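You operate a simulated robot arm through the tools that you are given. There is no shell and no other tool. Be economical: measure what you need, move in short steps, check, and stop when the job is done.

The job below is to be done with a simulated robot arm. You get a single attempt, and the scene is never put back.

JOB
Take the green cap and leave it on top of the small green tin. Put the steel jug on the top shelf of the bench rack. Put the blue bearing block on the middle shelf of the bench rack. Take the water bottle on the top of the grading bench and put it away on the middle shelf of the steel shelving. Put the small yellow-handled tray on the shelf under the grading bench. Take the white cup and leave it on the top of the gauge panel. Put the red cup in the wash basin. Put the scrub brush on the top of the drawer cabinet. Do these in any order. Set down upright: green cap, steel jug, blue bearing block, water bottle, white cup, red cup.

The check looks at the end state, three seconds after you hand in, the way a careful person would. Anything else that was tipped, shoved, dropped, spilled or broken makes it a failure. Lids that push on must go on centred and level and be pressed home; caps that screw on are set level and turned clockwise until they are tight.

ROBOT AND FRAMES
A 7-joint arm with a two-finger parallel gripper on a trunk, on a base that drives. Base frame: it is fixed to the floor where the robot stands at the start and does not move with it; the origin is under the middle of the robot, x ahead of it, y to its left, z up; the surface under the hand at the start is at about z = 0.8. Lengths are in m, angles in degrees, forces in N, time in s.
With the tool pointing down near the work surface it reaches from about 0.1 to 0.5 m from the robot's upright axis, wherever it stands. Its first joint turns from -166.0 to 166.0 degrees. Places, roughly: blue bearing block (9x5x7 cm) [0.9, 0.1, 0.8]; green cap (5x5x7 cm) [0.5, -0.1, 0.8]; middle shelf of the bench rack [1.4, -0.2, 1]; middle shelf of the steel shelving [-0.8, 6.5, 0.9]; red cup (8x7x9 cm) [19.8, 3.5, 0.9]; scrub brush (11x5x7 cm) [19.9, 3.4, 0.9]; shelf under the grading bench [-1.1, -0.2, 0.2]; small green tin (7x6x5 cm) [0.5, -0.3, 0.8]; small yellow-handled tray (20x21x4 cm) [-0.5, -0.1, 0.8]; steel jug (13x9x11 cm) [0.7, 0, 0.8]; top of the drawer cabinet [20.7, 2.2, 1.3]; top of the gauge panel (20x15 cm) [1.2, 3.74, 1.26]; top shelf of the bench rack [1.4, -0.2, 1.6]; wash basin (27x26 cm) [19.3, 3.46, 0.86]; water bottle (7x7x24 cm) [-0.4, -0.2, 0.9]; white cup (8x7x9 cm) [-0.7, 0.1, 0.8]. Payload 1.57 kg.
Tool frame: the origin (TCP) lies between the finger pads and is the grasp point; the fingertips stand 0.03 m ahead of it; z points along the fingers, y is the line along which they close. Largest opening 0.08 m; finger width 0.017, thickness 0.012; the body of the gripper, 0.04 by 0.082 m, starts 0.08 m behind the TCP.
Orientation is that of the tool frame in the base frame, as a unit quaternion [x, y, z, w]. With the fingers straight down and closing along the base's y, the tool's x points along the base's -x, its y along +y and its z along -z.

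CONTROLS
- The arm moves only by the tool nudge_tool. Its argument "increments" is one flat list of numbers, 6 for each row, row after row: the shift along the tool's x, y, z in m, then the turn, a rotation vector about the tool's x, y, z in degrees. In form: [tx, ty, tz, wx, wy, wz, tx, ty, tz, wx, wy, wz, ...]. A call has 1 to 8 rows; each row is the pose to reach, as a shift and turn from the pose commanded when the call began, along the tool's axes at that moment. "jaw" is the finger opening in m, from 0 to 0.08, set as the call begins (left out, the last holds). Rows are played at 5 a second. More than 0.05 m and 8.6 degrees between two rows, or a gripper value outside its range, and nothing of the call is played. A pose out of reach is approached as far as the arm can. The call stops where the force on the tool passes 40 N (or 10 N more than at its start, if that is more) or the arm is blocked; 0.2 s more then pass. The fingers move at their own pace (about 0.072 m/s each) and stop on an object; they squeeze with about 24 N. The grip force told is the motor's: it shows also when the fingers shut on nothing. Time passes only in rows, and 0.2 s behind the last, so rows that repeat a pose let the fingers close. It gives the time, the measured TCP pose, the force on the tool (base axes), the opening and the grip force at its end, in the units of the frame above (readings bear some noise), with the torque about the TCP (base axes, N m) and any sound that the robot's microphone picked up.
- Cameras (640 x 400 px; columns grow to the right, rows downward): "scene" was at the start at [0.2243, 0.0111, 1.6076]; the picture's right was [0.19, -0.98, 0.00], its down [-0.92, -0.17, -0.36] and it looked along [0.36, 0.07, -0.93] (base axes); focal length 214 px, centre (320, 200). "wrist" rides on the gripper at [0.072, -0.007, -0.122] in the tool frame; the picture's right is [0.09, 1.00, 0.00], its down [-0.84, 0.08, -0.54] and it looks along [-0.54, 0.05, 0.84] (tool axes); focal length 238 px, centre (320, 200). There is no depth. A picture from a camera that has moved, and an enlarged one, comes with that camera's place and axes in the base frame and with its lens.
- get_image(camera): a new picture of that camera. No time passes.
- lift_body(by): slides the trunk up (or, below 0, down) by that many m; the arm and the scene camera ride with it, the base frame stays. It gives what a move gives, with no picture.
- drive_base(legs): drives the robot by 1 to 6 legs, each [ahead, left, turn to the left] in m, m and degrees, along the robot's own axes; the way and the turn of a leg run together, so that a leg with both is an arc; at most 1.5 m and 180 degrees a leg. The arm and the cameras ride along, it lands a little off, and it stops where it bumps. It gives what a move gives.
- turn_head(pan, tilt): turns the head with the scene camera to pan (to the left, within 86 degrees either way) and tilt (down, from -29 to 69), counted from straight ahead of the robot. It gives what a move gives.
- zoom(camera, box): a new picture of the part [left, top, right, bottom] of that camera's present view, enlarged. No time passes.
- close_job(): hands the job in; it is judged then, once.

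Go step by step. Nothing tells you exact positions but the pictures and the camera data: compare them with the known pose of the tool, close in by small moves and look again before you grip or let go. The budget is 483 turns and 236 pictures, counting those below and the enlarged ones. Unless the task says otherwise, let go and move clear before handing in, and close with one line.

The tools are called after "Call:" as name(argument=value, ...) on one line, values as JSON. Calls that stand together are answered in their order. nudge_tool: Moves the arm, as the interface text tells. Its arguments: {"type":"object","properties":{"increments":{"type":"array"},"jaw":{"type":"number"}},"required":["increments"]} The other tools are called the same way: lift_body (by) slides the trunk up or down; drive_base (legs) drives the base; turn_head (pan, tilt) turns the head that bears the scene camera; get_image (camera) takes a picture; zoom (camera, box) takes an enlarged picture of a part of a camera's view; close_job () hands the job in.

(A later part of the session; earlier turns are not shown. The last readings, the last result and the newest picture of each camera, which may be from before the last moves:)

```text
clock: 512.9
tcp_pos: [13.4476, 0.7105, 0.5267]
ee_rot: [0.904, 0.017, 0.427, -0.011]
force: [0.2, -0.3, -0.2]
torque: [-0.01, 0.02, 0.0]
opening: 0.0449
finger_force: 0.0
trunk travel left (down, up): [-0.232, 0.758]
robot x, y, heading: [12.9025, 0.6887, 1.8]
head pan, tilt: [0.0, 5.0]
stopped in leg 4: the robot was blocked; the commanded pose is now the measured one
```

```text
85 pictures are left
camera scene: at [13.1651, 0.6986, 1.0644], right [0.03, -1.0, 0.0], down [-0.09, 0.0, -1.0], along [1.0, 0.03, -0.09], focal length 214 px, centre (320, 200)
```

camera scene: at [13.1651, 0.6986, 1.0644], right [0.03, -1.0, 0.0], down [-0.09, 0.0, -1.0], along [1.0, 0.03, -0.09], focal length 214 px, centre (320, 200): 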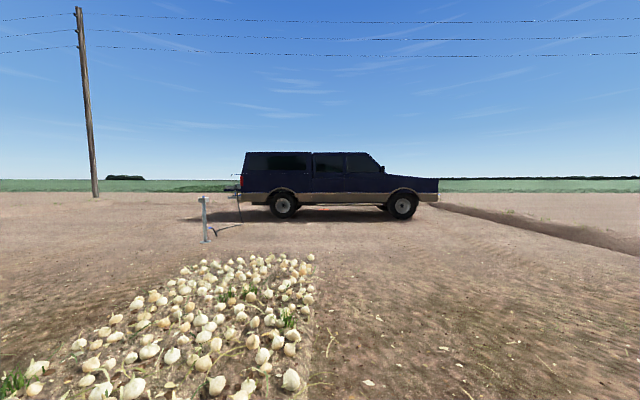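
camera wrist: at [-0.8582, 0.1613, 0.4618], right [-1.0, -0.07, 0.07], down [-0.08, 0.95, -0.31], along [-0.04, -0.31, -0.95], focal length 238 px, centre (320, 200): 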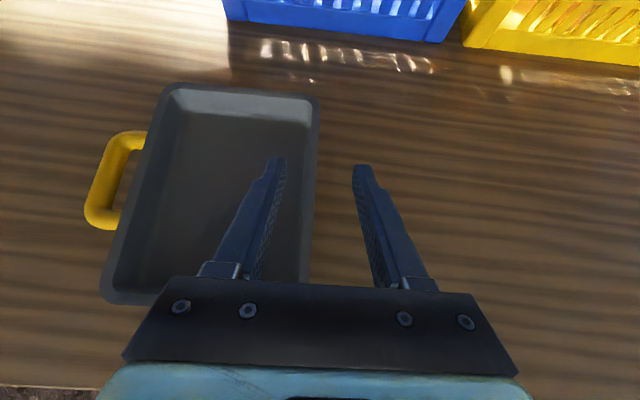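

The onion heap is on my left; shift right and pass it, toward the parked vehicle whose rear seems to hold the wash place.

Call:
drive_base(legs=[[-0.15, -0.4, -1.8], [1.3, 0, 0], [1.3, 0, 0], [1.2, 0, 0]])

Call:
lift_body(by=0.4)

Call:
lift_body(by=0.2)

Call:
turn_head(pan=35, tilt=10)

Call:
get_image(camera="scene")

```text
clock: 533.4
tcp_pos: [17.098, 0.2913, 0.5279]
ee_rot: [0.904, 0.0, 0.427, -0.002]
force: [-1.3, -0.2, 1.0]
torque: [0.01, 0.02, 0.0]
opening: 0.045
finger_force: 0.1
trunk travel left (down, up): [-0.232, 0.758]
robot x, y, heading: [16.5493, 0.2915, -0.4]
head pan, tilt: [0.0, 5.0]
```

```text
clock: 537.2
tcp_pos: [17.0982, 0.2896, 0.9277]
ee_rot: [0.904, 0.0, 0.428, -0.003]
force: [0.7, -0.1, 0.8]
torque: [0.03, 0.01, 0.02]
opening: 0.0452
finger_force: 0.0
trunk travel left (down, up): [-0.632, 0.358]
robot x, y, heading: [16.5547, 0.2922, -0.5]
head pan, tilt: [0.0, 5.0]
```

```text
clock: 539.4
tcp_pos: [17.0979, 0.2904, 1.1277]
ee_rot: [0.904, 0.0, 0.428, -0.002]
force: [-0.5, -0.2, 0.3]
torque: [0.02, 0.02, 0.0]
opening: 0.0451
finger_force: 0.0
trunk travel left (down, up): [-0.832, 0.158]
robot x, y, heading: [16.5552, 0.2899, -0.7]
head pan, tilt: [0.0, 5.0]
```

```text
clock: 540.4
tcp_pos: [17.0987, 0.2904, 1.127]
ee_rot: [0.904, 0.0, 0.428, -0.002]
force: [0.2, 0.3, -0.4]
torque: [-0.02, 0.0, 0.02]
opening: 0.0451
finger_force: 0.0
trunk travel left (down, up): [-0.832, 0.158]
robot x, y, heading: [16.5546, 0.2936, -0.2]
head pan, tilt: [35.0, 10.0]
```

```text
84 pictures are left
camera scene: at [16.8007, 0.3441, 1.6564], right [0.57, -0.82, 0.0], down [-0.14, -0.1, -0.98], along [0.81, 0.56, -0.17], focal length 214 px, centre (320, 200)
```

scene: 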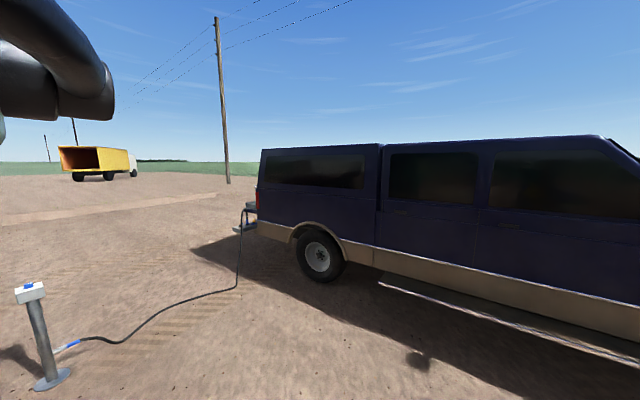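

The vehicle's rear (toward +y) hosts the wash place; a hose runs across the ground from a post at (16.8, 2.9). I'll go round the post on its -x side, not crossing the hose.

Call:
drive_base(legs=[[-0.1, 1.0, 0], [0, 1.0, 0], [-0.55, 0.8, 0], [0, 1.2, 0], [0, 0.6, 0]])

Call:
turn_head(pan=-20, tilt=10)

Call:
get_image(camera="scene")

```text
clock: 563.8
tcp_pos: [16.5503, 4.9108, 1.1268]
ee_rot: [0.904, -0.008, 0.428, 0.001]
force: [0.0, 0.4, -0.1]
torque: [0.01, 0.01, -0.03]
opening: 0.0451
finger_force: 0.1
trunk travel left (down, up): [-0.832, 0.158]
robot x, y, heading: [16.0058, 4.9279, -1.5]
head pan, tilt: [35.0, 10.0]
```

```text
clock: 565.0
tcp_pos: [16.549, 4.9105, 1.1257]
ee_rot: [0.903, -0.008, 0.429, 0.001]
force: [0.7, 0.6, 0.6]
torque: [-0.02, 0.03, 0.02]
opening: 0.0449
finger_force: 0.0
trunk travel left (down, up): [-0.832, 0.158]
robot x, y, heading: [16.008, 4.9223, -1.4]
head pan, tilt: [-20.0, 10.0]
```

```text
83 pictures are left
camera scene: at [16.2619, 4.8856, 1.6564], right [-0.36, -0.93, 0.0], down [-0.16, 0.06, -0.98], along [0.92, -0.36, -0.17], focal length 214 px, centre (320, 200)
```

scene: 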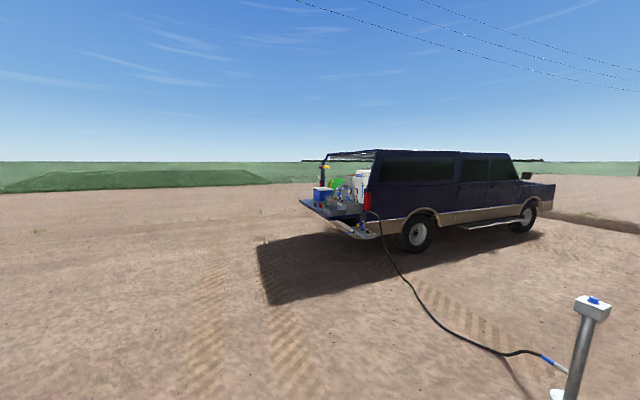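

Call:
drive_base(legs=[[1.3, 0.2, 1.4], [1.3, 0.1, 0], [0.9, 0.05, 0], [0, 0, -90]])

Call:
turn_head(pan=0, tilt=20)

Call:
get_image(camera="scene")

```text
clock: 586.1
tcp_pos: [19.5255, 4.6448, 1.1277]
ee_rot: [-0.632, 0.646, -0.301, -0.304]
force: [0.6, 0.1, -0.9]
torque: [-0.01, -0.01, 0.04]
opening: 0.0447
finger_force: 0.1
trunk travel left (down, up): [-0.832, 0.158]
robot x, y, heading: [19.5386, 5.1883, -91.8]
head pan, tilt: [-20.0, 10.0]
```

```text
clock: 586.9
tcp_pos: [19.5243, 4.6455, 1.1278]
ee_rot: [-0.632, 0.646, -0.301, -0.305]
force: [0.2, -0.7, -0.8]
torque: [0.02, 0.0, 0.01]
opening: 0.0449
finger_force: 0.0
trunk travel left (down, up): [-0.832, 0.158]
robot x, y, heading: [19.541, 5.1915, -91.8]
head pan, tilt: [0.0, 20.0]
```

```text
82 pictures are left
camera scene: at [19.5314, 4.927, 1.6401], right [-1.0, 0.03, 0.0], down [0.01, 0.34, -0.94], along [-0.03, -0.94, -0.34], focal length 214 px, centre (320, 200)
```

scene: 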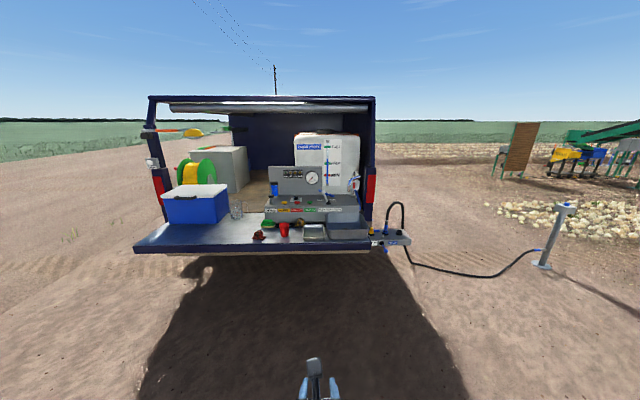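

Call:
drive_base(legs=[[0.55, 0, 1.8]])

Call:
turn_head(pan=0, tilt=28)

Call:
get_image(camera="scene")

Call:
zoom(camera="scene", box=[150, 90, 410, 252])

```text
clock: 590.1
tcp_pos: [19.5312, 4.1014, 1.1278]
ee_rot: [0.64, -0.638, 0.305, 0.301]
force: [-0.8, 0.0, -0.2]
torque: [0.02, -0.01, -0.01]
opening: 0.0448
finger_force: 0.0
trunk travel left (down, up): [-0.832, 0.158]
robot x, y, heading: [19.5289, 4.6436, -90.2]
head pan, tilt: [0.0, 20.0]
```

```text
clock: 590.8
tcp_pos: [19.5287, 4.1034, 1.1267]
ee_rot: [0.64, -0.639, 0.304, 0.3]
force: [-0.6, 0.0, -0.8]
torque: [0.03, 0.02, 0.0]
opening: 0.0449
finger_force: 0.1
trunk travel left (down, up): [-0.832, 0.158]
robot x, y, heading: [19.5304, 4.6477, -90.2]
head pan, tilt: [0.0, 28.0]
```

```text
81 pictures are left
camera scene: at [19.5287, 4.3851, 1.6272], right [-1.0, 0.0, 0.0], down [0.0, 0.47, -0.88], along [0.0, -0.88, -0.47], focal length 214 px, centre (320, 200)
```

scene: 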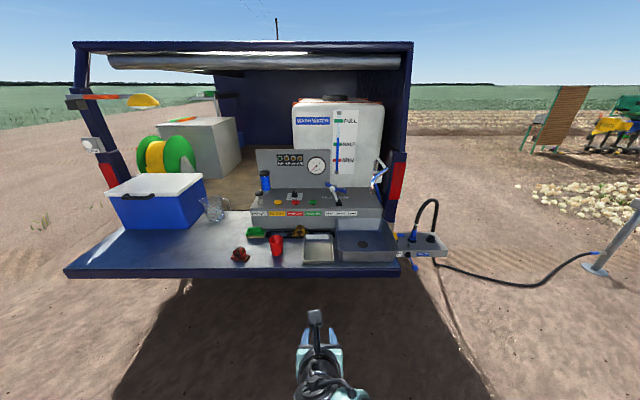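

```text
2.46 times, centred on (280, 171) of scene
camera zoom: at [19.5287, 4.3851, 1.6272], right [-1.0, 0.0, 0.0], down [0.0, 0.47, -0.88], along [0.0, -0.88, -0.47], focal length 528 px, centre (418, 271)
```

zoom: 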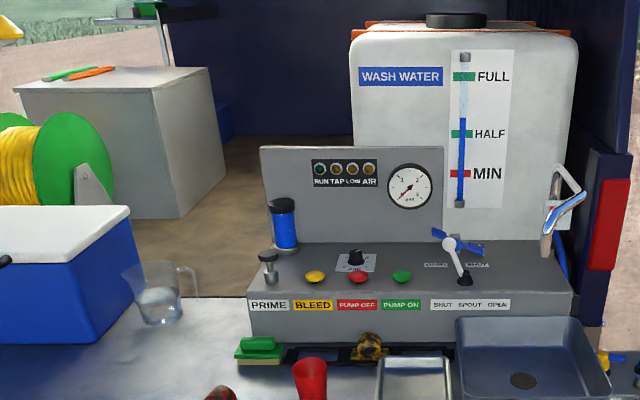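

I see the truck's tailgate: red cup at about (19.75, 3.55), green scrub brush behind at (19.91, 3.38), basin at (19.27, 3.47). Closer look at the small items.

Call:
zoom(camera="scene", box=[215, 205, 405, 285])

Call:
zoom(camera="scene", box=[50, 35, 270, 172])

```text
3.37 times, centred on (310, 245) of scene
camera zoom: at [19.5287, 4.3851, 1.6272], right [-1.0, 0.0, 0.0], down [0.0, 0.47, -0.88], along [0.0, -0.88, -0.47], focal length 722 px, centre (354, 48)
```

zoom: 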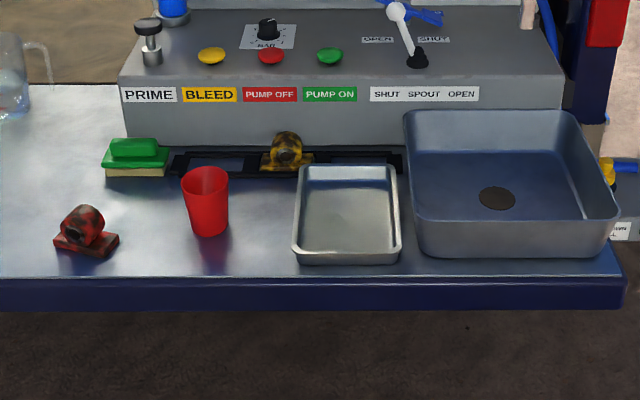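

```text
2.91 times, centred on (160, 104) of scene
camera zoom: at [19.5287, 4.3851, 1.6272], right [-1.0, 0.0, 0.0], down [0.0, 0.47, -0.88], along [0.0, -0.88, -0.47], focal length 624 px, centre (786, 481)
```

zoom: 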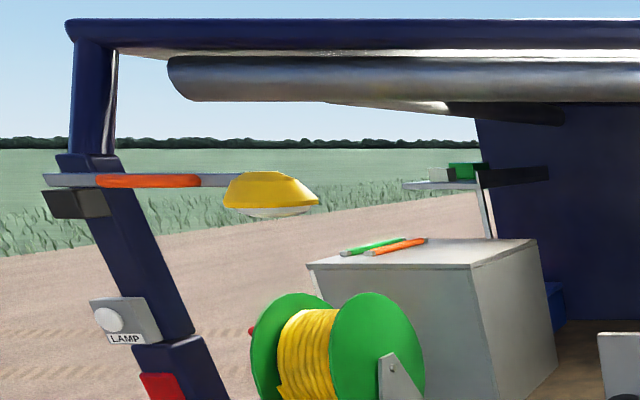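

Cup first. Move closer with the pitched hand and look through the wrist camera.

Call:
drive_base(legs=[[0.36, 0.22, 0.2]])

Call:
nudge_tool(increments=[0, 0, 0, 0, 0, 0], jaw=0.08)

Call:
get_image(camera="wrist")

```text
clock: 593.4
tcp_pos: [19.7436, 3.7398, 1.1275]
ee_rot: [-0.638, 0.639, -0.305, -0.302]
force: [-0.1, 0.3, -0.4]
torque: [-0.04, -0.02, 0.02]
opening: 0.0451
finger_force: 0.0
trunk travel left (down, up): [-0.832, 0.158]
robot x, y, heading: [19.7416, 4.287, -90.2]
head pan, tilt: [0.0, 28.0]
```

```text
clock: 593.8
tcp_pos: [19.7422, 3.7398, 1.1265]
ee_rot: [-0.638, 0.639, -0.305, -0.302]
force: [0.1, 0.7, -0.4]
torque: [0.01, 0.01, -0.02]
opening: 0.0799
finger_force: 0.1
trunk travel left (down, up): [-0.832, 0.158]
robot x, y, heading: [19.7434, 4.2862, -90.4]
head pan, tilt: [0.0, 28.0]
```

```text
77 pictures are left
camera wrist: at [19.7492, 3.7905, 1.2615], right [-1.0, -0.06, 0.07], down [-0.08, 0.95, -0.31], along [-0.04, -0.31, -0.95], focal length 238 px, centre (320, 200)
```

wrist: 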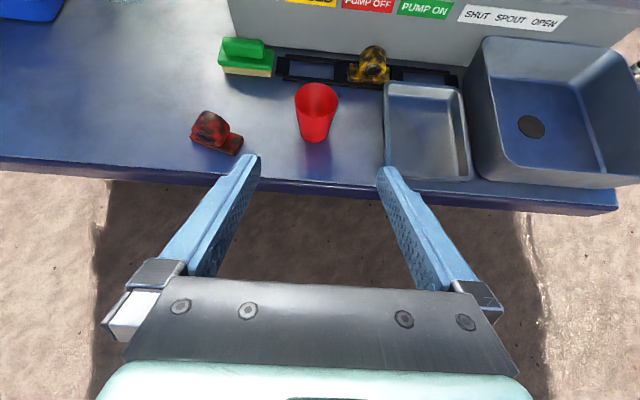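

Cup at (19.755, 3.495), standing on z≈0.83. I'll come in from the near side, low, where it is narrower.

Call:
drive_base(legs=[[0.24, 0, 0.2]])

Call:
nudge_tool(increments=[-0.03, -0.003, -0.02, 0, 0, 0, -0.07, -0.006, -0.03, 0, 0, 0, -0.115, -0.009, -0.02, 0, 0, 0, -0.16, -0.011, 0.0, 0, 0, 0, -0.2, -0.011, 0.03, 0, 0, 0, -0.235, -0.011, 0.06, 0, 0, 0, -0.25, -0.011, 0.073, 0, 0, 0])

Call:
get_image(camera="wrist")

```text
clock: 595.5
tcp_pos: [19.7442, 3.5023, 1.127]
ee_rot: [0.64, -0.637, 0.305, 0.301]
force: [-0.6, 0.3, -0.2]
torque: [-0.03, -0.02, -0.02]
opening: 0.0801
finger_force: 0.0
trunk travel left (down, up): [-0.832, 0.158]
robot x, y, heading: [19.7452, 4.0463, -90.1]
head pan, tilt: [0.0, 28.0]
```

```text
clock: 597.1
tcp_pos: [19.7569, 3.6033, 0.8886]
ee_rot: [0.64, -0.638, 0.305, 0.3]
force: [0.5, -1.1, -0.2]
torque: [-0.01, -0.01, -0.01]
opening: 0.0801
finger_force: 0.1
trunk travel left (down, up): [-0.832, 0.158]
robot x, y, heading: [19.7421, 4.0475, -90.1]
head pan, tilt: [0.0, 28.0]
```

```text
76 pictures are left
camera wrist: at [19.7627, 3.6533, 1.0223], right [-1.0, -0.07, 0.07], down [-0.08, 0.95, -0.31], along [-0.04, -0.31, -0.95], focal length 238 px, centre (320, 200)
```

wrist: 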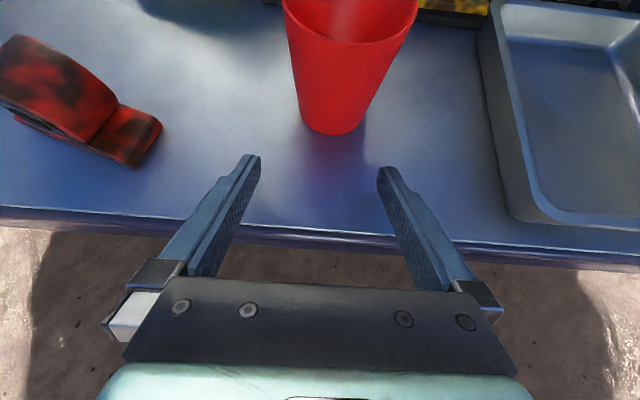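

Call:
nudge_tool(increments=[0.016, 0.01, 0.018, 0, 0, 0, 0.032, 0.01, 0.039, 0, 0, 0, 0.048, 0.01, 0.06, 0, 0, 0, 0.063, 0.01, 0.08, 0, 0, 0])

Call:
get_image(camera="wrist")

```text
clock: 598.1
tcp_pos: [19.7468, 3.5021, 0.8856]
ee_rot: [0.641, -0.638, 0.305, 0.3]
force: [0.0, 0.3, -0.4]
torque: [0.02, 0.02, 0.0]
opening: 0.08
finger_force: 0.0
trunk travel left (down, up): [-0.832, 0.158]
robot x, y, heading: [19.7445, 4.0476, -90.0]
head pan, tilt: [0.0, 28.0]
```

```text
75 pictures are left
camera wrist: at [19.7533, 3.5514, 1.0198], right [-1.0, -0.06, 0.07], down [-0.08, 0.95, -0.3], along [-0.04, -0.31, -0.95], focal length 238 px, centre (320, 200)
```

wrist: 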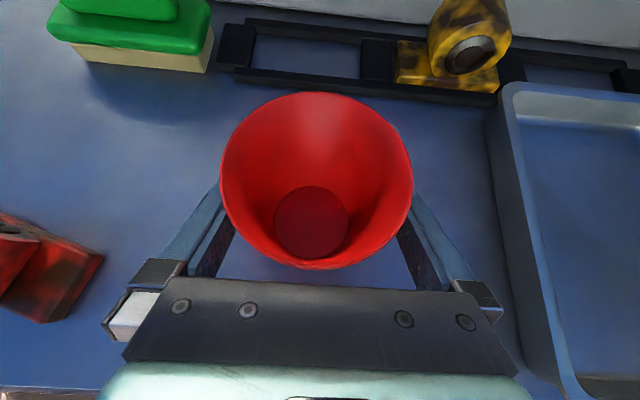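

Call:
nudge_tool(increments=[0, 0, 0, 0, 0, 0, 0, 0, 0, 0, 0, 0, 0, 0, 0, 0, 0, 0], jaw=0.03)

Call:
nudge_tool(increments=[0.01, 0, -0.008, 0, 0, 0, 0.03, 0, -0.025, 0, 0, 0, 0.06, 0, -0.05, 0, 0, 0, 0.092, 0, -0.077, 0, 0, 0, 0.115, 0, -0.097, 0, 0, 0])

Call:
get_image(camera="wrist")

```text
clock: 598.9
tcp_pos: [19.747, 3.5017, 0.8857]
ee_rot: [0.64, -0.637, 0.306, 0.301]
force: [0.4, 0.6, -0.9]
torque: [-0.02, 0.03, 0.03]
opening: 0.0647
finger_force: 24.3
trunk travel left (down, up): [-0.832, 0.158]
robot x, y, heading: [19.7429, 4.0472, -90.1]
head pan, tilt: [0.0, 28.0]
```

```text
clock: 600.1
tcp_pos: [19.7472, 3.5042, 1.0376]
ee_rot: [0.641, -0.637, 0.306, 0.301]
force: [0.5, 0.2, -0.6]
torque: [0.01, -0.04, 0.01]
opening: 0.0645
finger_force: 24.1
trunk travel left (down, up): [-0.832, 0.158]
robot x, y, heading: [19.7421, 4.0488, -90.1]
head pan, tilt: [0.0, 28.0]
```

```text
74 pictures are left
camera wrist: at [19.7519, 3.5543, 1.1719], right [-1.0, -0.06, 0.07], down [-0.08, 0.95, -0.3], along [-0.04, -0.31, -0.95], focal length 238 px, centre (320, 200)
```

wrist: 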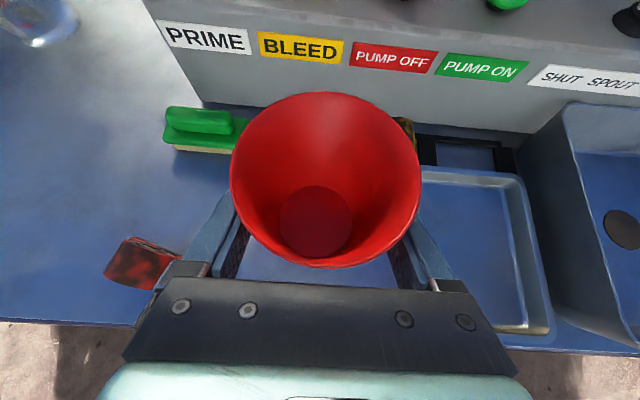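

Call:
drive_base(legs=[[0, -0.46, 0.1]])

Call:
get_image(camera="wrist")

Call:
turn_head(pan=0, tilt=50)

Call:
get_image(camera="scene")

```text
clock: 602.8
tcp_pos: [19.293, 3.507, 1.0374]
ee_rot: [-0.637, 0.641, -0.304, -0.303]
force: [0.1, 0.2, 0.3]
torque: [0.03, -0.01, -0.02]
opening: 0.0647
finger_force: 24.1
trunk travel left (down, up): [-0.832, 0.158]
robot x, y, heading: [19.2958, 4.0443, -90.9]
head pan, tilt: [0.0, 28.0]
```

```text
73 pictures are left
camera wrist: at [19.2982, 3.5568, 1.1716], right [-1.0, -0.06, 0.07], down [-0.07, 0.95, -0.31], along [-0.05, -0.31, -0.95], focal length 238 px, centre (320, 200)
```

wrist: 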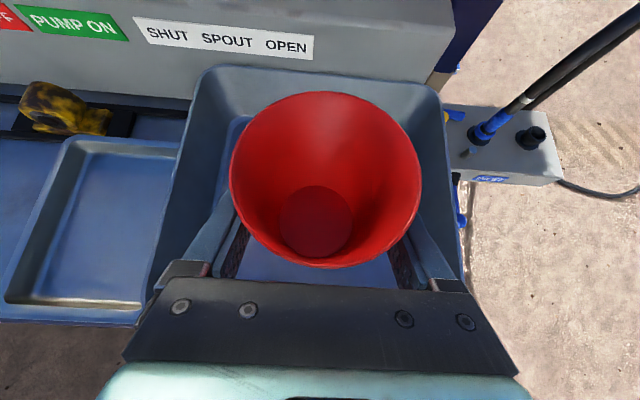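

```text
clock: 603.7
tcp_pos: [19.2923, 3.5067, 1.0374]
ee_rot: [-0.637, 0.64, -0.304, -0.302]
force: [0.0, 0.4, -1.0]
torque: [-0.01, -0.02, 0.02]
opening: 0.0647
finger_force: 23.7
trunk travel left (down, up): [-0.832, 0.158]
robot x, y, heading: [19.2998, 4.0472, -90.9]
head pan, tilt: [0.0, 50.0]
```

```text
72 pictures are left
camera scene: at [19.2916, 3.8032, 1.5946], right [-1.0, 0.01, 0.0], down [0.01, 0.77, -0.64], along [-0.01, -0.64, -0.77], focal length 214 px, centre (320, 200)
```

scene: 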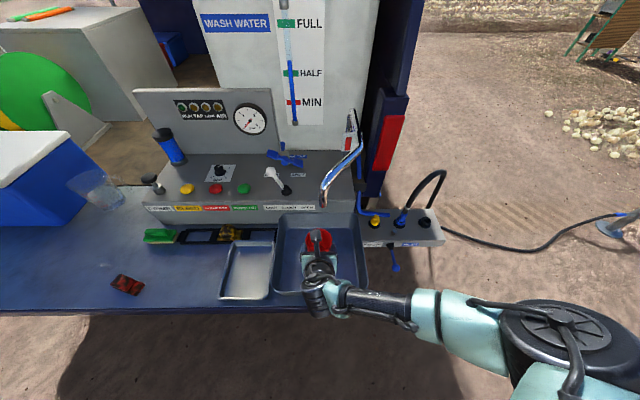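

Call:
nudge_tool(increments=[0.012, 0, 0.015, 0, 0, 0, 0.0225, 0, 0.027, 0, 0, 0, 0.0, 0, 0.046, 0, 0, 0, -0.027, 0, 0.068, 0, 0, 0, -0.054, 0, 0.091, 0, 0, 0])

Call:
get_image(camera="wrist")

Call:
get_image(camera="scene")

```text
clock: 604.9
tcp_pos: [19.2902, 3.4678, 0.9366]
ee_rot: [-0.637, 0.641, -0.304, -0.302]
force: [0.8, -1.2, -0.4]
torque: [0.0, -0.01, 0.0]
opening: 0.0645
finger_force: 24.4
trunk travel left (down, up): [-0.832, 0.158]
robot x, y, heading: [19.2972, 4.0488, -90.7]
head pan, tilt: [0.0, 50.0]
```

```text
71 pictures are left
camera wrist: at [19.2974, 3.518, 1.0705], right [-1.0, -0.06, 0.07], down [-0.07, 0.95, -0.31], along [-0.05, -0.31, -0.95], focal length 238 px, centre (320, 200)
```

wrist: 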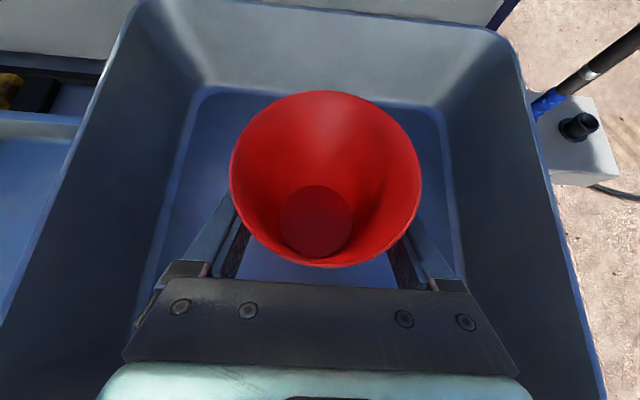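

```text
70 pictures are left
camera scene: at [19.2916, 3.803, 1.5945], right [-1.0, 0.01, 0.0], down [0.01, 0.77, -0.64], along [-0.01, -0.64, -0.77], focal length 214 px, centre (320, 200)
```

scene: 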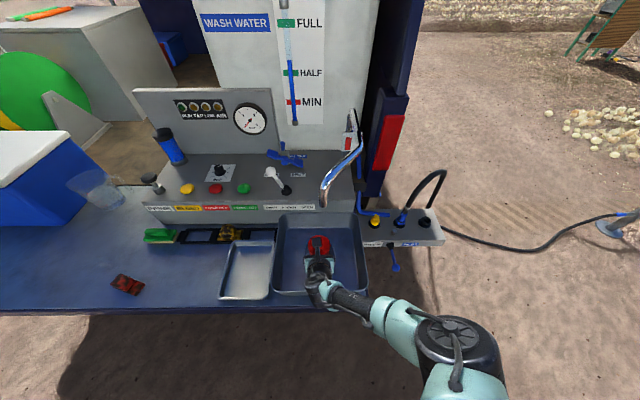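

Call:
nudge_tool(increments=[-0.0077, 0, 0.0064, 0, 0, 0, -0.0153, 0, 0.0129, 0, 0, 0, -0.02, 0, 0.0167, 0, 0, 0, -0.0245, 0, 0.0206, 0, 0, 0])

Call:
nudge_tool(increments=[-0.0038, 0, 0.0032, 0, 0, 0, -0.0077, 0, 0.0064, 0, 0, 0, -0.0115, 0, 0.0096, 0, 0, 0])

```text
clock: 605.9
tcp_pos: [19.2916, 3.4704, 0.9048]
ee_rot: [-0.638, 0.64, -0.305, -0.302]
force: [-1.0, -0.1, 0.4]
torque: [0.02, 0.02, 0.0]
opening: 0.0643
finger_force: 24.6
trunk travel left (down, up): [-0.832, 0.158]
robot x, y, heading: [19.2914, 4.0508, -90.6]
head pan, tilt: [0.0, 50.0]
```

```text
clock: 606.7
tcp_pos: [19.2921, 3.4696, 0.8911]
ee_rot: [-0.638, 0.64, -0.304, -0.302]
force: [1.1, 1.3, 2.7]
torque: [0.09, -0.03, 0.03]
opening: 0.0645
finger_force: 24.2
trunk travel left (down, up): [-0.832, 0.158]
robot x, y, heading: [19.2949, 4.0542, -90.8]
head pan, tilt: [0.0, 50.0]
```

Slight contact; one more small step to confirm, then release.

Call:
nudge_tool(increments=[-0.0023, 0, 0.002, 0, 0, 0, -0.0023, 0, 0.002, 0, 0, 0])

Call:
nudge_tool(increments=[0, 0, 0, 0, 0, 0, 0, 0, 0, 0, 0, 0, 0, 0, 0, 0, 0, 0], jaw=0.08)

Call:
get_image(camera="wrist")

```text
clock: 607.3
tcp_pos: [19.2921, 3.4679, 0.8905]
ee_rot: [-0.637, 0.639, -0.306, -0.303]
force: [1.3, -0.5, 13.6]
torque: [0.04, 0.0, -0.01]
opening: 0.0643
finger_force: 24.1
trunk travel left (down, up): [-0.832, 0.158]
robot x, y, heading: [19.2922, 4.0481, -90.6]
head pan, tilt: [0.0, 50.0]
```

```text
clock: 608.1
tcp_pos: [19.2908, 3.4687, 0.8879]
ee_rot: [-0.637, 0.641, -0.303, -0.302]
force: [0.4, 0.4, 0.6]
torque: [0.02, -0.01, 0.01]
opening: 0.0797
finger_force: 0.0
trunk travel left (down, up): [-0.832, 0.158]
robot x, y, heading: [19.2937, 4.0453, -91.0]
head pan, tilt: [0.0, 50.0]
```

```text
69 pictures are left
camera wrist: at [19.2986, 3.5191, 1.0222], right [-1.0, -0.06, 0.07], down [-0.07, 0.95, -0.31], along [-0.05, -0.31, -0.95], focal length 238 px, centre (320, 200)
```

wrist: 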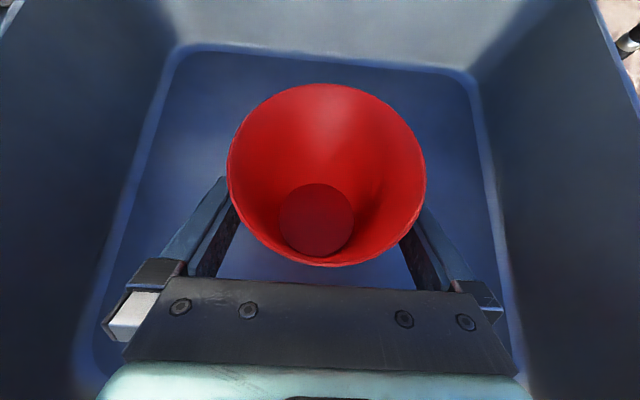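

Call:
nudge_tool(increments=[0, 0, -0.01, 0, 0, 0, 0, 0, -0.025, 0, 0, 0, 0, 0, -0.045, 0, 0, 0, 0, 0, -0.075, 0, 0, 0, 0, 0, -0.11, 0, 0, 0, 0, 0, -0.15, 0, 0, 0])

Call:
get_image(camera="wrist")

```text
clock: 609.5
tcp_pos: [19.2919, 3.5871, 0.9842]
ee_rot: [-0.637, 0.641, -0.303, -0.303]
force: [-0.6, 0.1, 0.6]
torque: [-0.01, -0.03, -0.01]
opening: 0.08
finger_force: 0.0
trunk travel left (down, up): [-0.832, 0.158]
robot x, y, heading: [19.2963, 4.051, -90.6]
head pan, tilt: [0.0, 50.0]
```

```text
68 pictures are left
camera wrist: at [19.2986, 3.6367, 1.118], right [-1.0, -0.05, 0.07], down [-0.07, 0.95, -0.31], along [-0.05, -0.31, -0.95], focal length 238 px, centre (320, 200)
```

wrist: 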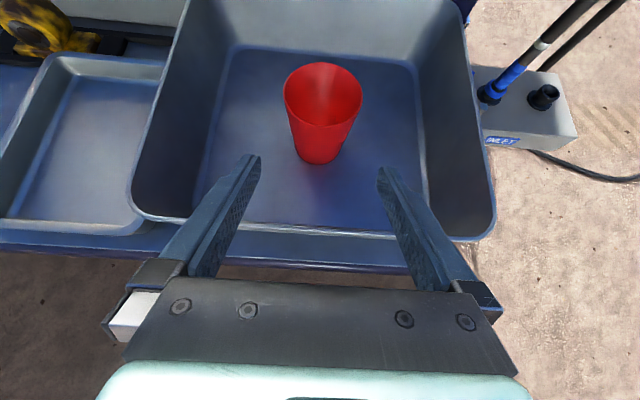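

Cup stands in the basin. Now the brush (long axis along x): I'll pick it from above, turn it 90° and set it down, then regrip it with the pitched hand for the cabinet.

Call:
nudge_tool(increments=[0.015, 0, -0.013, 0, -8.4, 0, 0.03, 0, -0.026, 0, -16.8, 0, 0.05, 0, -0.042, 0, -25.2, 0, 0.07, 0, -0.058, 0, -33.6, 0, 0.092, 0, -0.077, 0, -42, 0, 0.11, 0, -0.09, 0, -50.5, 0])

Call:
drive_base(legs=[[0.14, 0.6, 0.8]])

Call:
nudge_tool(increments=[0, 0, 0, 0, 0, 8.5, 0, 0, 0, 0, 0, 17, 0, 0, 0, 0, 0, 25.5, 0, 0, 0, 0, 0, 34, 0, 0, 0, 0, 0, 42.5, 0, 0, 0, 0, 0, 51, 0, 0, 0, 0, 0, 59.5, 0, 0, 0, 0, 0, 68])

Call:
nudge_tool(increments=[0, 0, 0, 0, 0, 8, 0, 0, 0, 0, 0, 16, 0, 0, 0, 0, 0, 22, 0, 0, 0, 0, 0, 22])

Call:
get_image(camera="wrist")

```text
clock: 610.9
tcp_pos: [19.2923, 3.5855, 1.1274]
ee_rot: [-0.707, 0.708, -0.003, 0.002]
force: [0.6, -0.6, 0.2]
torque: [0.01, -0.03, -0.02]
opening: 0.0799
finger_force: 0.1
trunk travel left (down, up): [-0.832, 0.158]
robot x, y, heading: [19.2942, 4.0504, -90.9]
head pan, tilt: [0.0, 50.0]
```

```text
clock: 614.3
tcp_pos: [19.8837, 3.444, 1.1261]
ee_rot: [0.711, -0.703, 0.003, 0.001]
force: [-1.1, -0.7, 0.0]
torque: [0.01, -0.01, 0.01]
opening: 0.08
finger_force: 0.0
trunk travel left (down, up): [-0.832, 0.158]
robot x, y, heading: [19.8785, 3.9087, -89.9]
head pan, tilt: [0.0, 50.0]
```

```text
clock: 616.1
tcp_pos: [19.8837, 3.4443, 1.1257]
ee_rot: [-0.195, 0.981, -0.002, 0.001]
force: [0.0, 0.4, -0.6]
torque: [0.01, -0.01, -0.02]
opening: 0.0802
finger_force: 0.0
trunk travel left (down, up): [-0.832, 0.158]
robot x, y, heading: [19.8747, 3.9052, -89.9]
head pan, tilt: [0.0, 50.0]
```

```text
clock: 617.1
tcp_pos: [19.8839, 3.4446, 1.1261]
ee_rot: [-0.006, 1.0, -0.003, 0.002]
force: [-0.7, -0.2, 0.5]
torque: [-0.03, 0.01, 0.01]
opening: 0.08
finger_force: 0.0
trunk travel left (down, up): [-0.832, 0.158]
robot x, y, heading: [19.8775, 3.9086, -90.0]
head pan, tilt: [0.0, 50.0]
```

```text
67 pictures are left
camera wrist: at [19.8113, 3.4383, 1.2494], right [-0.1, 0.99, 0.0], down [0.83, 0.09, 0.55], along [0.54, 0.05, -0.84], focal length 238 px, centre (320, 200)
```

wrist: 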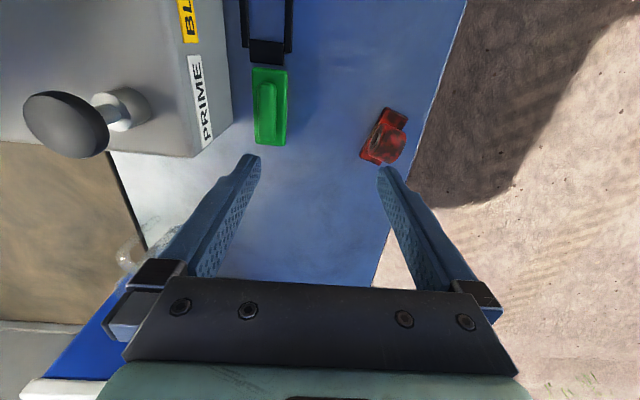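

Call:
nudge_tool(increments=[-0.007, -0.036, 0.02, 0, 0, 0, -0.014, -0.073, 0.04, 0, 0, 0, -0.014, -0.073, 0.085, 0, 0, 0, -0.014, -0.073, 0.13, 0, 0, 0, -0.014, -0.073, 0.165, 0, 0, 0], jaw=0.064)

Call:
get_image(camera="wrist")

```text
clock: 618.3
tcp_pos: [19.8997, 3.3702, 0.9624]
ee_rot: [-0.007, 1.0, -0.002, 0.002]
force: [-1.0, -0.1, -0.2]
torque: [-0.04, 0.03, 0.0]
opening: 0.064
finger_force: 0.0
trunk travel left (down, up): [-0.832, 0.158]
robot x, y, heading: [19.8794, 3.908, -89.7]
head pan, tilt: [0.0, 50.0]
```

```text
66 pictures are left
camera wrist: at [19.8267, 3.3639, 1.0851], right [-0.1, 0.99, 0.0], down [0.83, 0.09, 0.54], along [0.54, 0.05, -0.84], focal length 238 px, centre (320, 200)
```

wrist: 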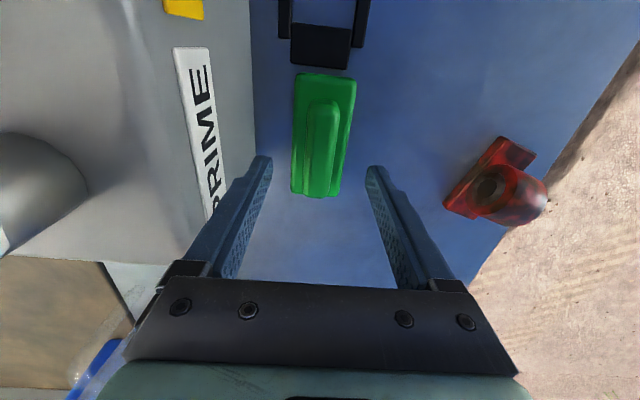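

Call:
nudge_tool(increments=[0, 0.002, 0.03, 0, 0, 0, 0, 0.002, 0.06, 0, 0, 0, 0, 0.002, 0.089, 0, 0, 0])

Call:
nudge_tool(increments=[0, 0, 0, 0, 0, 0, 0, 0, 0, 0, 0, 0, 0, 0, 0, 0, 0, 0], jaw=0.0)

Call:
nudge_tool(increments=[0, 0, -0.02, 0, 0, 0, 0, 0, -0.05, 0, 0, 0, 0, 0, -0.09, 0, 0, 0, 0, 0, -0.13, 0, 0, 0])

Call:
get_image(camera="wrist")

```text
clock: 619.1
tcp_pos: [19.9021, 3.371, 0.8794]
ee_rot: [-0.006, 1.0, 0.0, 0.003]
force: [0.7, 4.0, 24.6]
torque: [1.29, 0.2, -0.07]
opening: 0.0627
finger_force: 0.0
trunk travel left (down, up): [-0.832, 0.158]
robot x, y, heading: [19.8796, 3.9088, -89.8]
head pan, tilt: [0.0, 50.0]
stopped in row 3: the force on the tool passed its limit at 45 N (the readings are from after the stop); the commanded pose is now the measured one
```

```text
clock: 620.0
tcp_pos: [19.9016, 3.3678, 0.8802]
ee_rot: [-0.006, 1.0, -0.003, 0.001]
force: [0.3, -3.3, 15.7]
torque: [0.37, 0.08, -0.12]
opening: 0.0495
finger_force: 23.8
trunk travel left (down, up): [-0.832, 0.158]
robot x, y, heading: [19.8818, 3.9126, -89.6]
head pan, tilt: [0.0, 50.0]
```

```text
clock: 621.0
tcp_pos: [19.9006, 3.3717, 1.0094]
ee_rot: [-0.005, 1.0, 0.001, 0.001]
force: [-0.1, 0.0, 0.2]
torque: [0.03, -0.02, 0.02]
opening: 0.0495
finger_force: 23.7
trunk travel left (down, up): [-0.832, 0.158]
robot x, y, heading: [19.8788, 3.9086, -89.9]
head pan, tilt: [0.0, 50.0]
```

```text
65 pictures are left
camera wrist: at [19.828, 3.3648, 1.1326], right [-0.1, 0.99, 0.0], down [0.83, 0.09, 0.54], along [0.54, 0.06, -0.84], focal length 238 px, centre (320, 200)
```

wrist: 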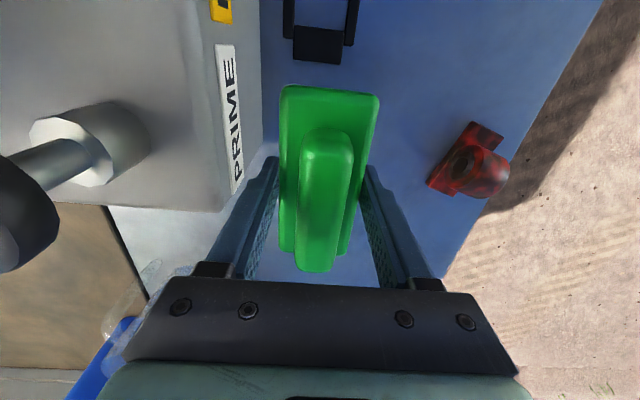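

Brush held. Turn it 90° and bring it to the free spot near (19.77, 3.49).

Call:
nudge_tool(increments=[0.0, 0.015, -0.02, 0, 0, 0, 0.016, 0.03, -0.03, 0, 0, -8, 0.032, 0.046, -0.03, 0, 0, -16, 0.048, 0.062, -0.03, 0, 0, -24, 0.064, 0.078, -0.03, 0, 0, -32, 0.083, 0.094, -0.03, 0, 0, -40, 0.105, 0.11, -0.03, 0, 0, -48, 0.13, 0.125, -0.03, 0, 0, -56])

Call:
nudge_tool(increments=[0, 0, 0, 0, 0, -8.5, 0, 0, 0, 0, 0, -17, 0, 0, 0.01, 0, 0, -25.5, 0, 0, 0.04, 0, 0, -34, 0, 0, 0.08, 0, 0, -34, 0, 0, 0.12, 0, 0, -34])

Call:
get_image(camera="wrist")

```text
clock: 622.8
tcp_pos: [19.7688, 3.4937, 1.0392]
ee_rot: [-0.476, 0.88, 0.0, 0.002]
force: [-0.7, 0.8, -0.4]
torque: [0.01, -0.04, -0.01]
opening: 0.0491
finger_force: 23.0
trunk travel left (down, up): [-0.832, 0.158]
robot x, y, heading: [19.8784, 3.911, -89.5]
head pan, tilt: [0.0, 50.0]
```

```text
clock: 624.1
tcp_pos: [19.7673, 3.4948, 0.9193]
ee_rot: [0.711, -0.703, 0.0, -0.002]
force: [0.6, 0.8, 0.4]
torque: [-0.02, -0.02, -0.01]
opening: 0.0493
finger_force: 23.9
trunk travel left (down, up): [-0.832, 0.158]
robot x, y, heading: [19.8795, 3.9087, -89.8]
head pan, tilt: [0.0, 50.0]
```

```text
64 pictures are left
camera wrist: at [19.7756, 3.4227, 1.0423], right [-0.99, -0.1, 0.0], down [-0.09, 0.83, 0.54], along [-0.05, 0.54, -0.84], focal length 238 px, centre (320, 200)
```

wrist: 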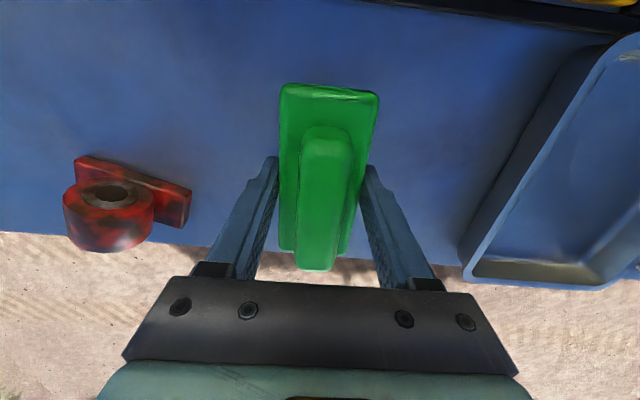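

Call:
nudge_tool(increments=[0.01, 0, 0.015, 0, 0, 0, 0.01, 0, 0.03, 0, 0, 0, 0.01, 0, 0.036, 0, 0, 0, 0.01, 0, 0.04, 0, 0, 0])

Call:
nudge_tool(increments=[0, 0, 0, 0, 0, 0, 0, 0, 0, 0, 0, 0, 0, 0, -0.02, 0, 0, 0, 0, 0, -0.06, 0, 0, 0, 0, 0, -0.1, 0, 0, 0], jaw=0.07)

Call:
get_image(camera="wrist")

```text
clock: 625.1
tcp_pos: [19.7704, 3.4838, 0.8797]
ee_rot: [0.712, -0.703, 0.002, 0.001]
force: [2.4, 0.6, 15.9]
torque: [0.19, 0.4, -0.14]
opening: 0.0493
finger_force: 24.3
trunk travel left (down, up): [-0.832, 0.158]
robot x, y, heading: [19.8789, 3.9087, -89.7]
head pan, tilt: [0.0, 50.0]
```

```text
clock: 626.4
tcp_pos: [19.7679, 3.484, 0.9784]
ee_rot: [0.711, -0.704, 0.0, -0.003]
force: [0.3, 0.3, -0.6]
torque: [0.04, 0.03, -0.05]
opening: 0.0699
finger_force: 0.1
trunk travel left (down, up): [-0.832, 0.158]
robot x, y, heading: [19.8793, 3.9068, -89.6]
head pan, tilt: [0.0, 50.0]
```

```text
63 pictures are left
camera wrist: at [19.7742, 3.4121, 1.1006], right [-0.99, -0.1, 0.0], down [-0.09, 0.83, 0.54], along [-0.05, 0.54, -0.84], focal length 238 px, centre (320, 200)
```

wrist: 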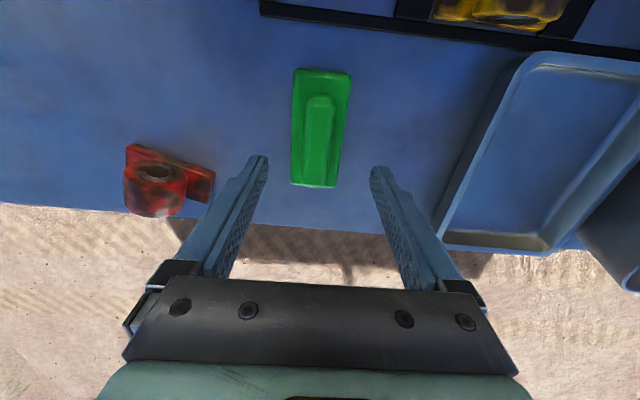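

Brush repositioned. Now pitch the hand to ~60° and regrip.

Call:
nudge_tool(increments=[0, 0, -0.01, 0, 8.5, 0, 0, 0, -0.02, 0, 17, 0, 0, 0, -0.03, 0, 25.5, 0, 0, 0, -0.04, 0, 34, 0, 0, 0, -0.05, 0, 42.5, 0, 0, 0, -0.05, 0, 51, 0, 0, 0, -0.05, 0, 59.5, 0])

Call:
get_image(camera="wrist")

```text
clock: 628.0
tcp_pos: [19.7695, 3.4848, 1.0273]
ee_rot: [0.617, -0.61, 0.355, 0.347]
force: [0.1, -0.4, -0.3]
torque: [-0.01, -0.02, 0.02]
opening: 0.07
finger_force: 0.0
trunk travel left (down, up): [-0.832, 0.158]
robot x, y, heading: [19.8768, 3.9056, -89.5]
head pan, tilt: [0.0, 50.0]
```

```text
62 pictures are left
camera wrist: at [19.7761, 3.5538, 1.153], right [-1.0, -0.06, 0.07], down [-0.09, 0.89, -0.45], along [-0.04, -0.45, -0.89], focal length 238 px, centre (320, 200)
```

wrist: 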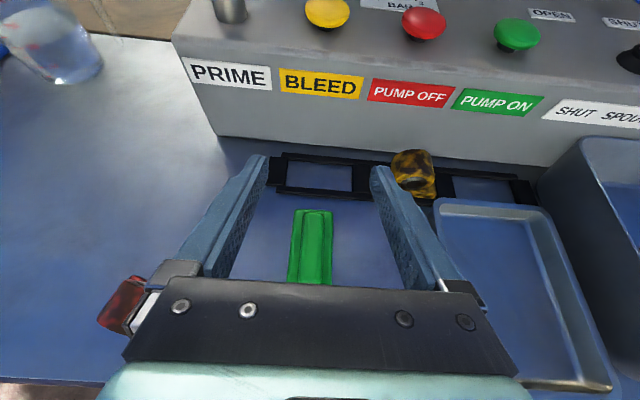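

Call:
nudge_tool(increments=[-0.035, 0, 0.02, 0, 0, 0, -0.07, 0, 0.04, 0, 0, 0, -0.1, 0, 0.058, 0, 0, 0, -0.123, 0, 0.071, 0, 0, 0])

Call:
nudge_tool(increments=[0, 0, 0, 0, 0, 0, 0, 0, 0, 0, 0, 0, 0, 0, 0, 0, 0, 0], jaw=0.0)

Call:
nudge_tool(increments=[0.026, 0, -0.015, 0, 0, 0, 0.06, 0, -0.035, 0, 0, 0, 0.095, 0, -0.055, 0, 0, 0, 0.13, 0, -0.075, 0, 0, 0, 0.165, 0, -0.095, 0, 0, 0])

Call:
get_image(camera="wrist")

```text
clock: 629.0
tcp_pos: [19.7679, 3.4853, 0.8851]
ee_rot: [0.617, -0.612, 0.352, 0.347]
force: [-0.1, 0.2, -0.5]
torque: [0.0, 0.02, 0.01]
opening: 0.0697
finger_force: 0.0
trunk travel left (down, up): [-0.832, 0.158]
robot x, y, heading: [19.8751, 3.9057, -89.7]
head pan, tilt: [0.0, 50.0]
```

```text
clock: 629.8
tcp_pos: [19.7678, 3.4855, 0.8857]
ee_rot: [0.618, -0.611, 0.353, 0.347]
force: [1.0, 0.5, -0.4]
torque: [-0.01, 0.02, 0.02]
opening: 0.0498
finger_force: 24.1
trunk travel left (down, up): [-0.832, 0.158]
robot x, y, heading: [19.8777, 3.9096, -89.8]
head pan, tilt: [0.0, 50.0]
```

```text
clock: 631.0
tcp_pos: [19.7691, 3.4832, 1.0764]
ee_rot: [0.616, -0.611, 0.353, 0.349]
force: [0.3, 0.0, -0.2]
torque: [-0.02, 0.01, 0.0]
opening: 0.0496
finger_force: 24.5
trunk travel left (down, up): [-0.832, 0.158]
robot x, y, heading: [19.8788, 3.9077, -89.7]
head pan, tilt: [0.0, 50.0]
```

```text
61 pictures are left
camera wrist: at [19.7743, 3.5528, 1.2015], right [-1.0, -0.06, 0.08], down [-0.09, 0.89, -0.44], along [-0.04, -0.45, -0.89], focal length 238 px, centre (320, 200)
```

wrist: 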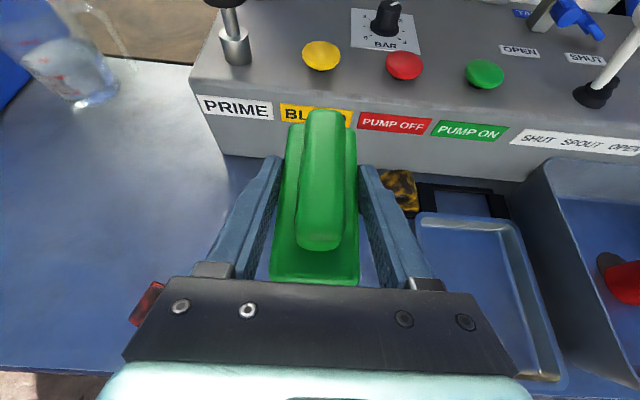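

Brush held level. Now go around to the truck's +x side, where the cabinet looks accessible, and look.

Call:
drive_base(legs=[[-0.7, 0, 0], [0, 1.2, 0], [0, 1.2, 0], [0, 0, -90], [0, 1.2, 0]])

Call:
lift_body(by=0.15)

Call:
turn_head(pan=25, tilt=15)

Call:
get_image(camera="scene")

```text
clock: 655.8
tcp_pos: [21.8721, 3.5407, 1.077]
ee_rot: [-0.001, 0.869, -0.003, -0.495]
force: [-0.2, -0.3, -2.3]
torque: [-0.01, 0.01, 0.01]
opening: 0.0495
finger_force: 24.4
trunk travel left (down, up): [-0.832, 0.158]
robot x, y, heading: [22.2931, 3.4254, 179.7]
head pan, tilt: [0.0, 50.0]
```

```text
clock: 657.5
tcp_pos: [21.8712, 3.5401, 1.2258]
ee_rot: [0.0, 0.869, -0.002, -0.495]
force: [-0.6, -0.1, -1.4]
torque: [0.0, 0.03, -0.01]
opening: 0.0496
finger_force: 23.5
trunk travel left (down, up): [-0.982, 0.008]
robot x, y, heading: [22.2954, 3.4263, 179.4]
head pan, tilt: [0.0, 50.0]
```

```text
clock: 658.5
tcp_pos: [21.871, 3.5407, 1.2263]
ee_rot: [0.0, 0.868, -0.001, -0.496]
force: [0.2, -0.7, -1.4]
torque: [0.0, 0.01, 0.0]
opening: 0.0498
finger_force: 24.1
trunk travel left (down, up): [-0.982, 0.008]
robot x, y, heading: [22.2983, 3.4325, 179.6]
head pan, tilt: [25.0, 15.0]
```

```text
60 pictures are left
camera scene: at [22.0395, 3.3888, 1.7981], right [-0.42, 0.91, 0.0], down [0.24, 0.11, -0.97], along [-0.88, -0.4, -0.26], focal length 214 px, centre (320, 200)
```

scene: 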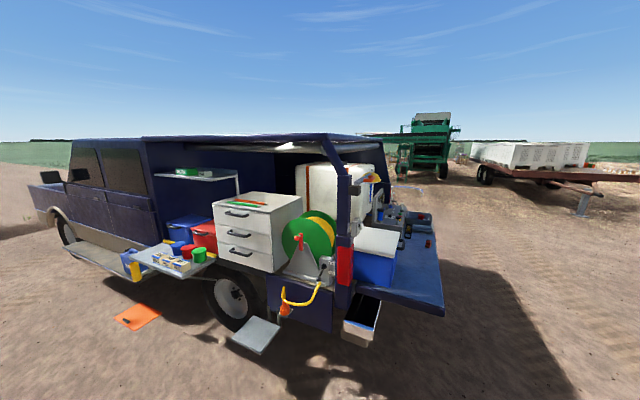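

The cabinet is open to the +x side; its top (z 1.3) spans about x 20.35–20.87, y 1.93–2.5. Target a free spot near (20.76, 2.39).

Call:
nudge_tool(increments=[0.03, 0, -0.0175, 0, 0, 0, 0.06, 0, -0.035, 0, 0, 0, 0.09, 0, -0.0525, 0, 0, 0, 0.125, 0, -0.072, 0, 0, 0])

Call:
drive_base(legs=[[0.3, 1.15, 0.4]])

Call:
turn_head(pan=0, tilt=25)

Call:
get_image(camera="scene")

Call:
get_image(camera="wrist")

```text
clock: 659.5
tcp_pos: [21.8701, 3.5406, 1.3703]
ee_rot: [0.0, 0.869, -0.002, -0.496]
force: [0.0, -0.4, -0.7]
torque: [-0.01, -0.01, 0.0]
opening: 0.0496
finger_force: 23.9
trunk travel left (down, up): [-0.982, 0.008]
robot x, y, heading: [22.2916, 3.4256, 179.7]
head pan, tilt: [25.0, 15.0]
```

```text
clock: 665.6
tcp_pos: [21.5721, 2.3607, 1.3717]
ee_rot: [-0.013, 0.869, -0.01, -0.495]
force: [0.5, -0.6, -1.5]
torque: [-0.02, -0.02, -0.03]
opening: 0.0497
finger_force: 23.9
trunk travel left (down, up): [-0.982, 0.008]
robot x, y, heading: [22.0013, 2.2557, -178.6]
head pan, tilt: [25.0, 15.0]
```

```text
clock: 666.5
tcp_pos: [21.5722, 2.3598, 1.3716]
ee_rot: [-0.012, 0.868, -0.008, -0.496]
force: [0.5, 0.1, -1.8]
torque: [-0.03, 0.0, -0.02]
opening: 0.0498
finger_force: 23.8
trunk travel left (down, up): [-0.982, 0.008]
robot x, y, heading: [21.9985, 2.2581, -178.8]
head pan, tilt: [0.0, 25.0]
```

```text
59 pictures are left
camera scene: at [21.7375, 2.2511, 1.782], right [-0.02, 1.0, 0.0], down [0.42, 0.01, -0.91], along [-0.91, -0.02, -0.42], focal length 214 px, centre (320, 200)
```

scene: 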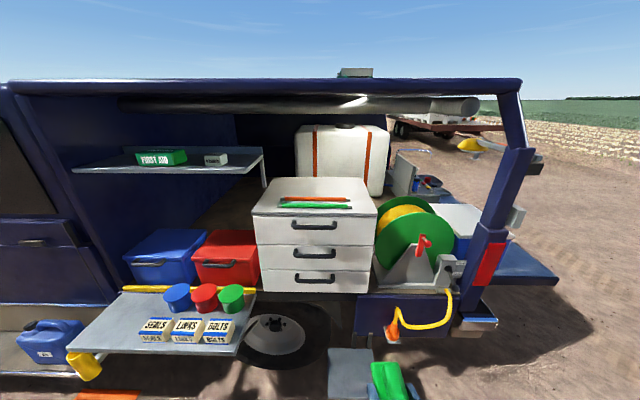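

```text
58 pictures are left
camera wrist: at [21.6409, 2.3567, 1.4962], right [-0.08, 0.99, 0.08], down [0.89, 0.1, -0.44], along [-0.45, 0.03, -0.89], focal length 238 px, centre (320, 200)
```

wrist: 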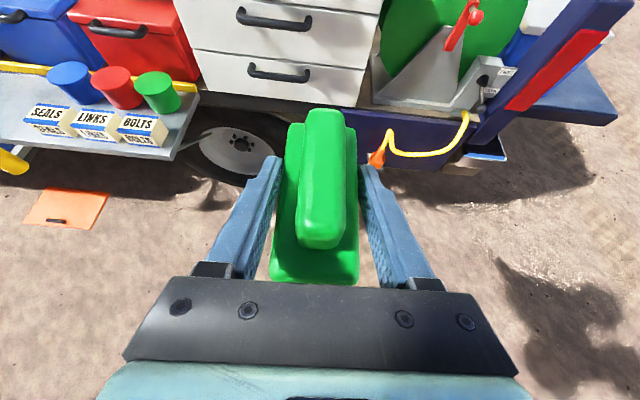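

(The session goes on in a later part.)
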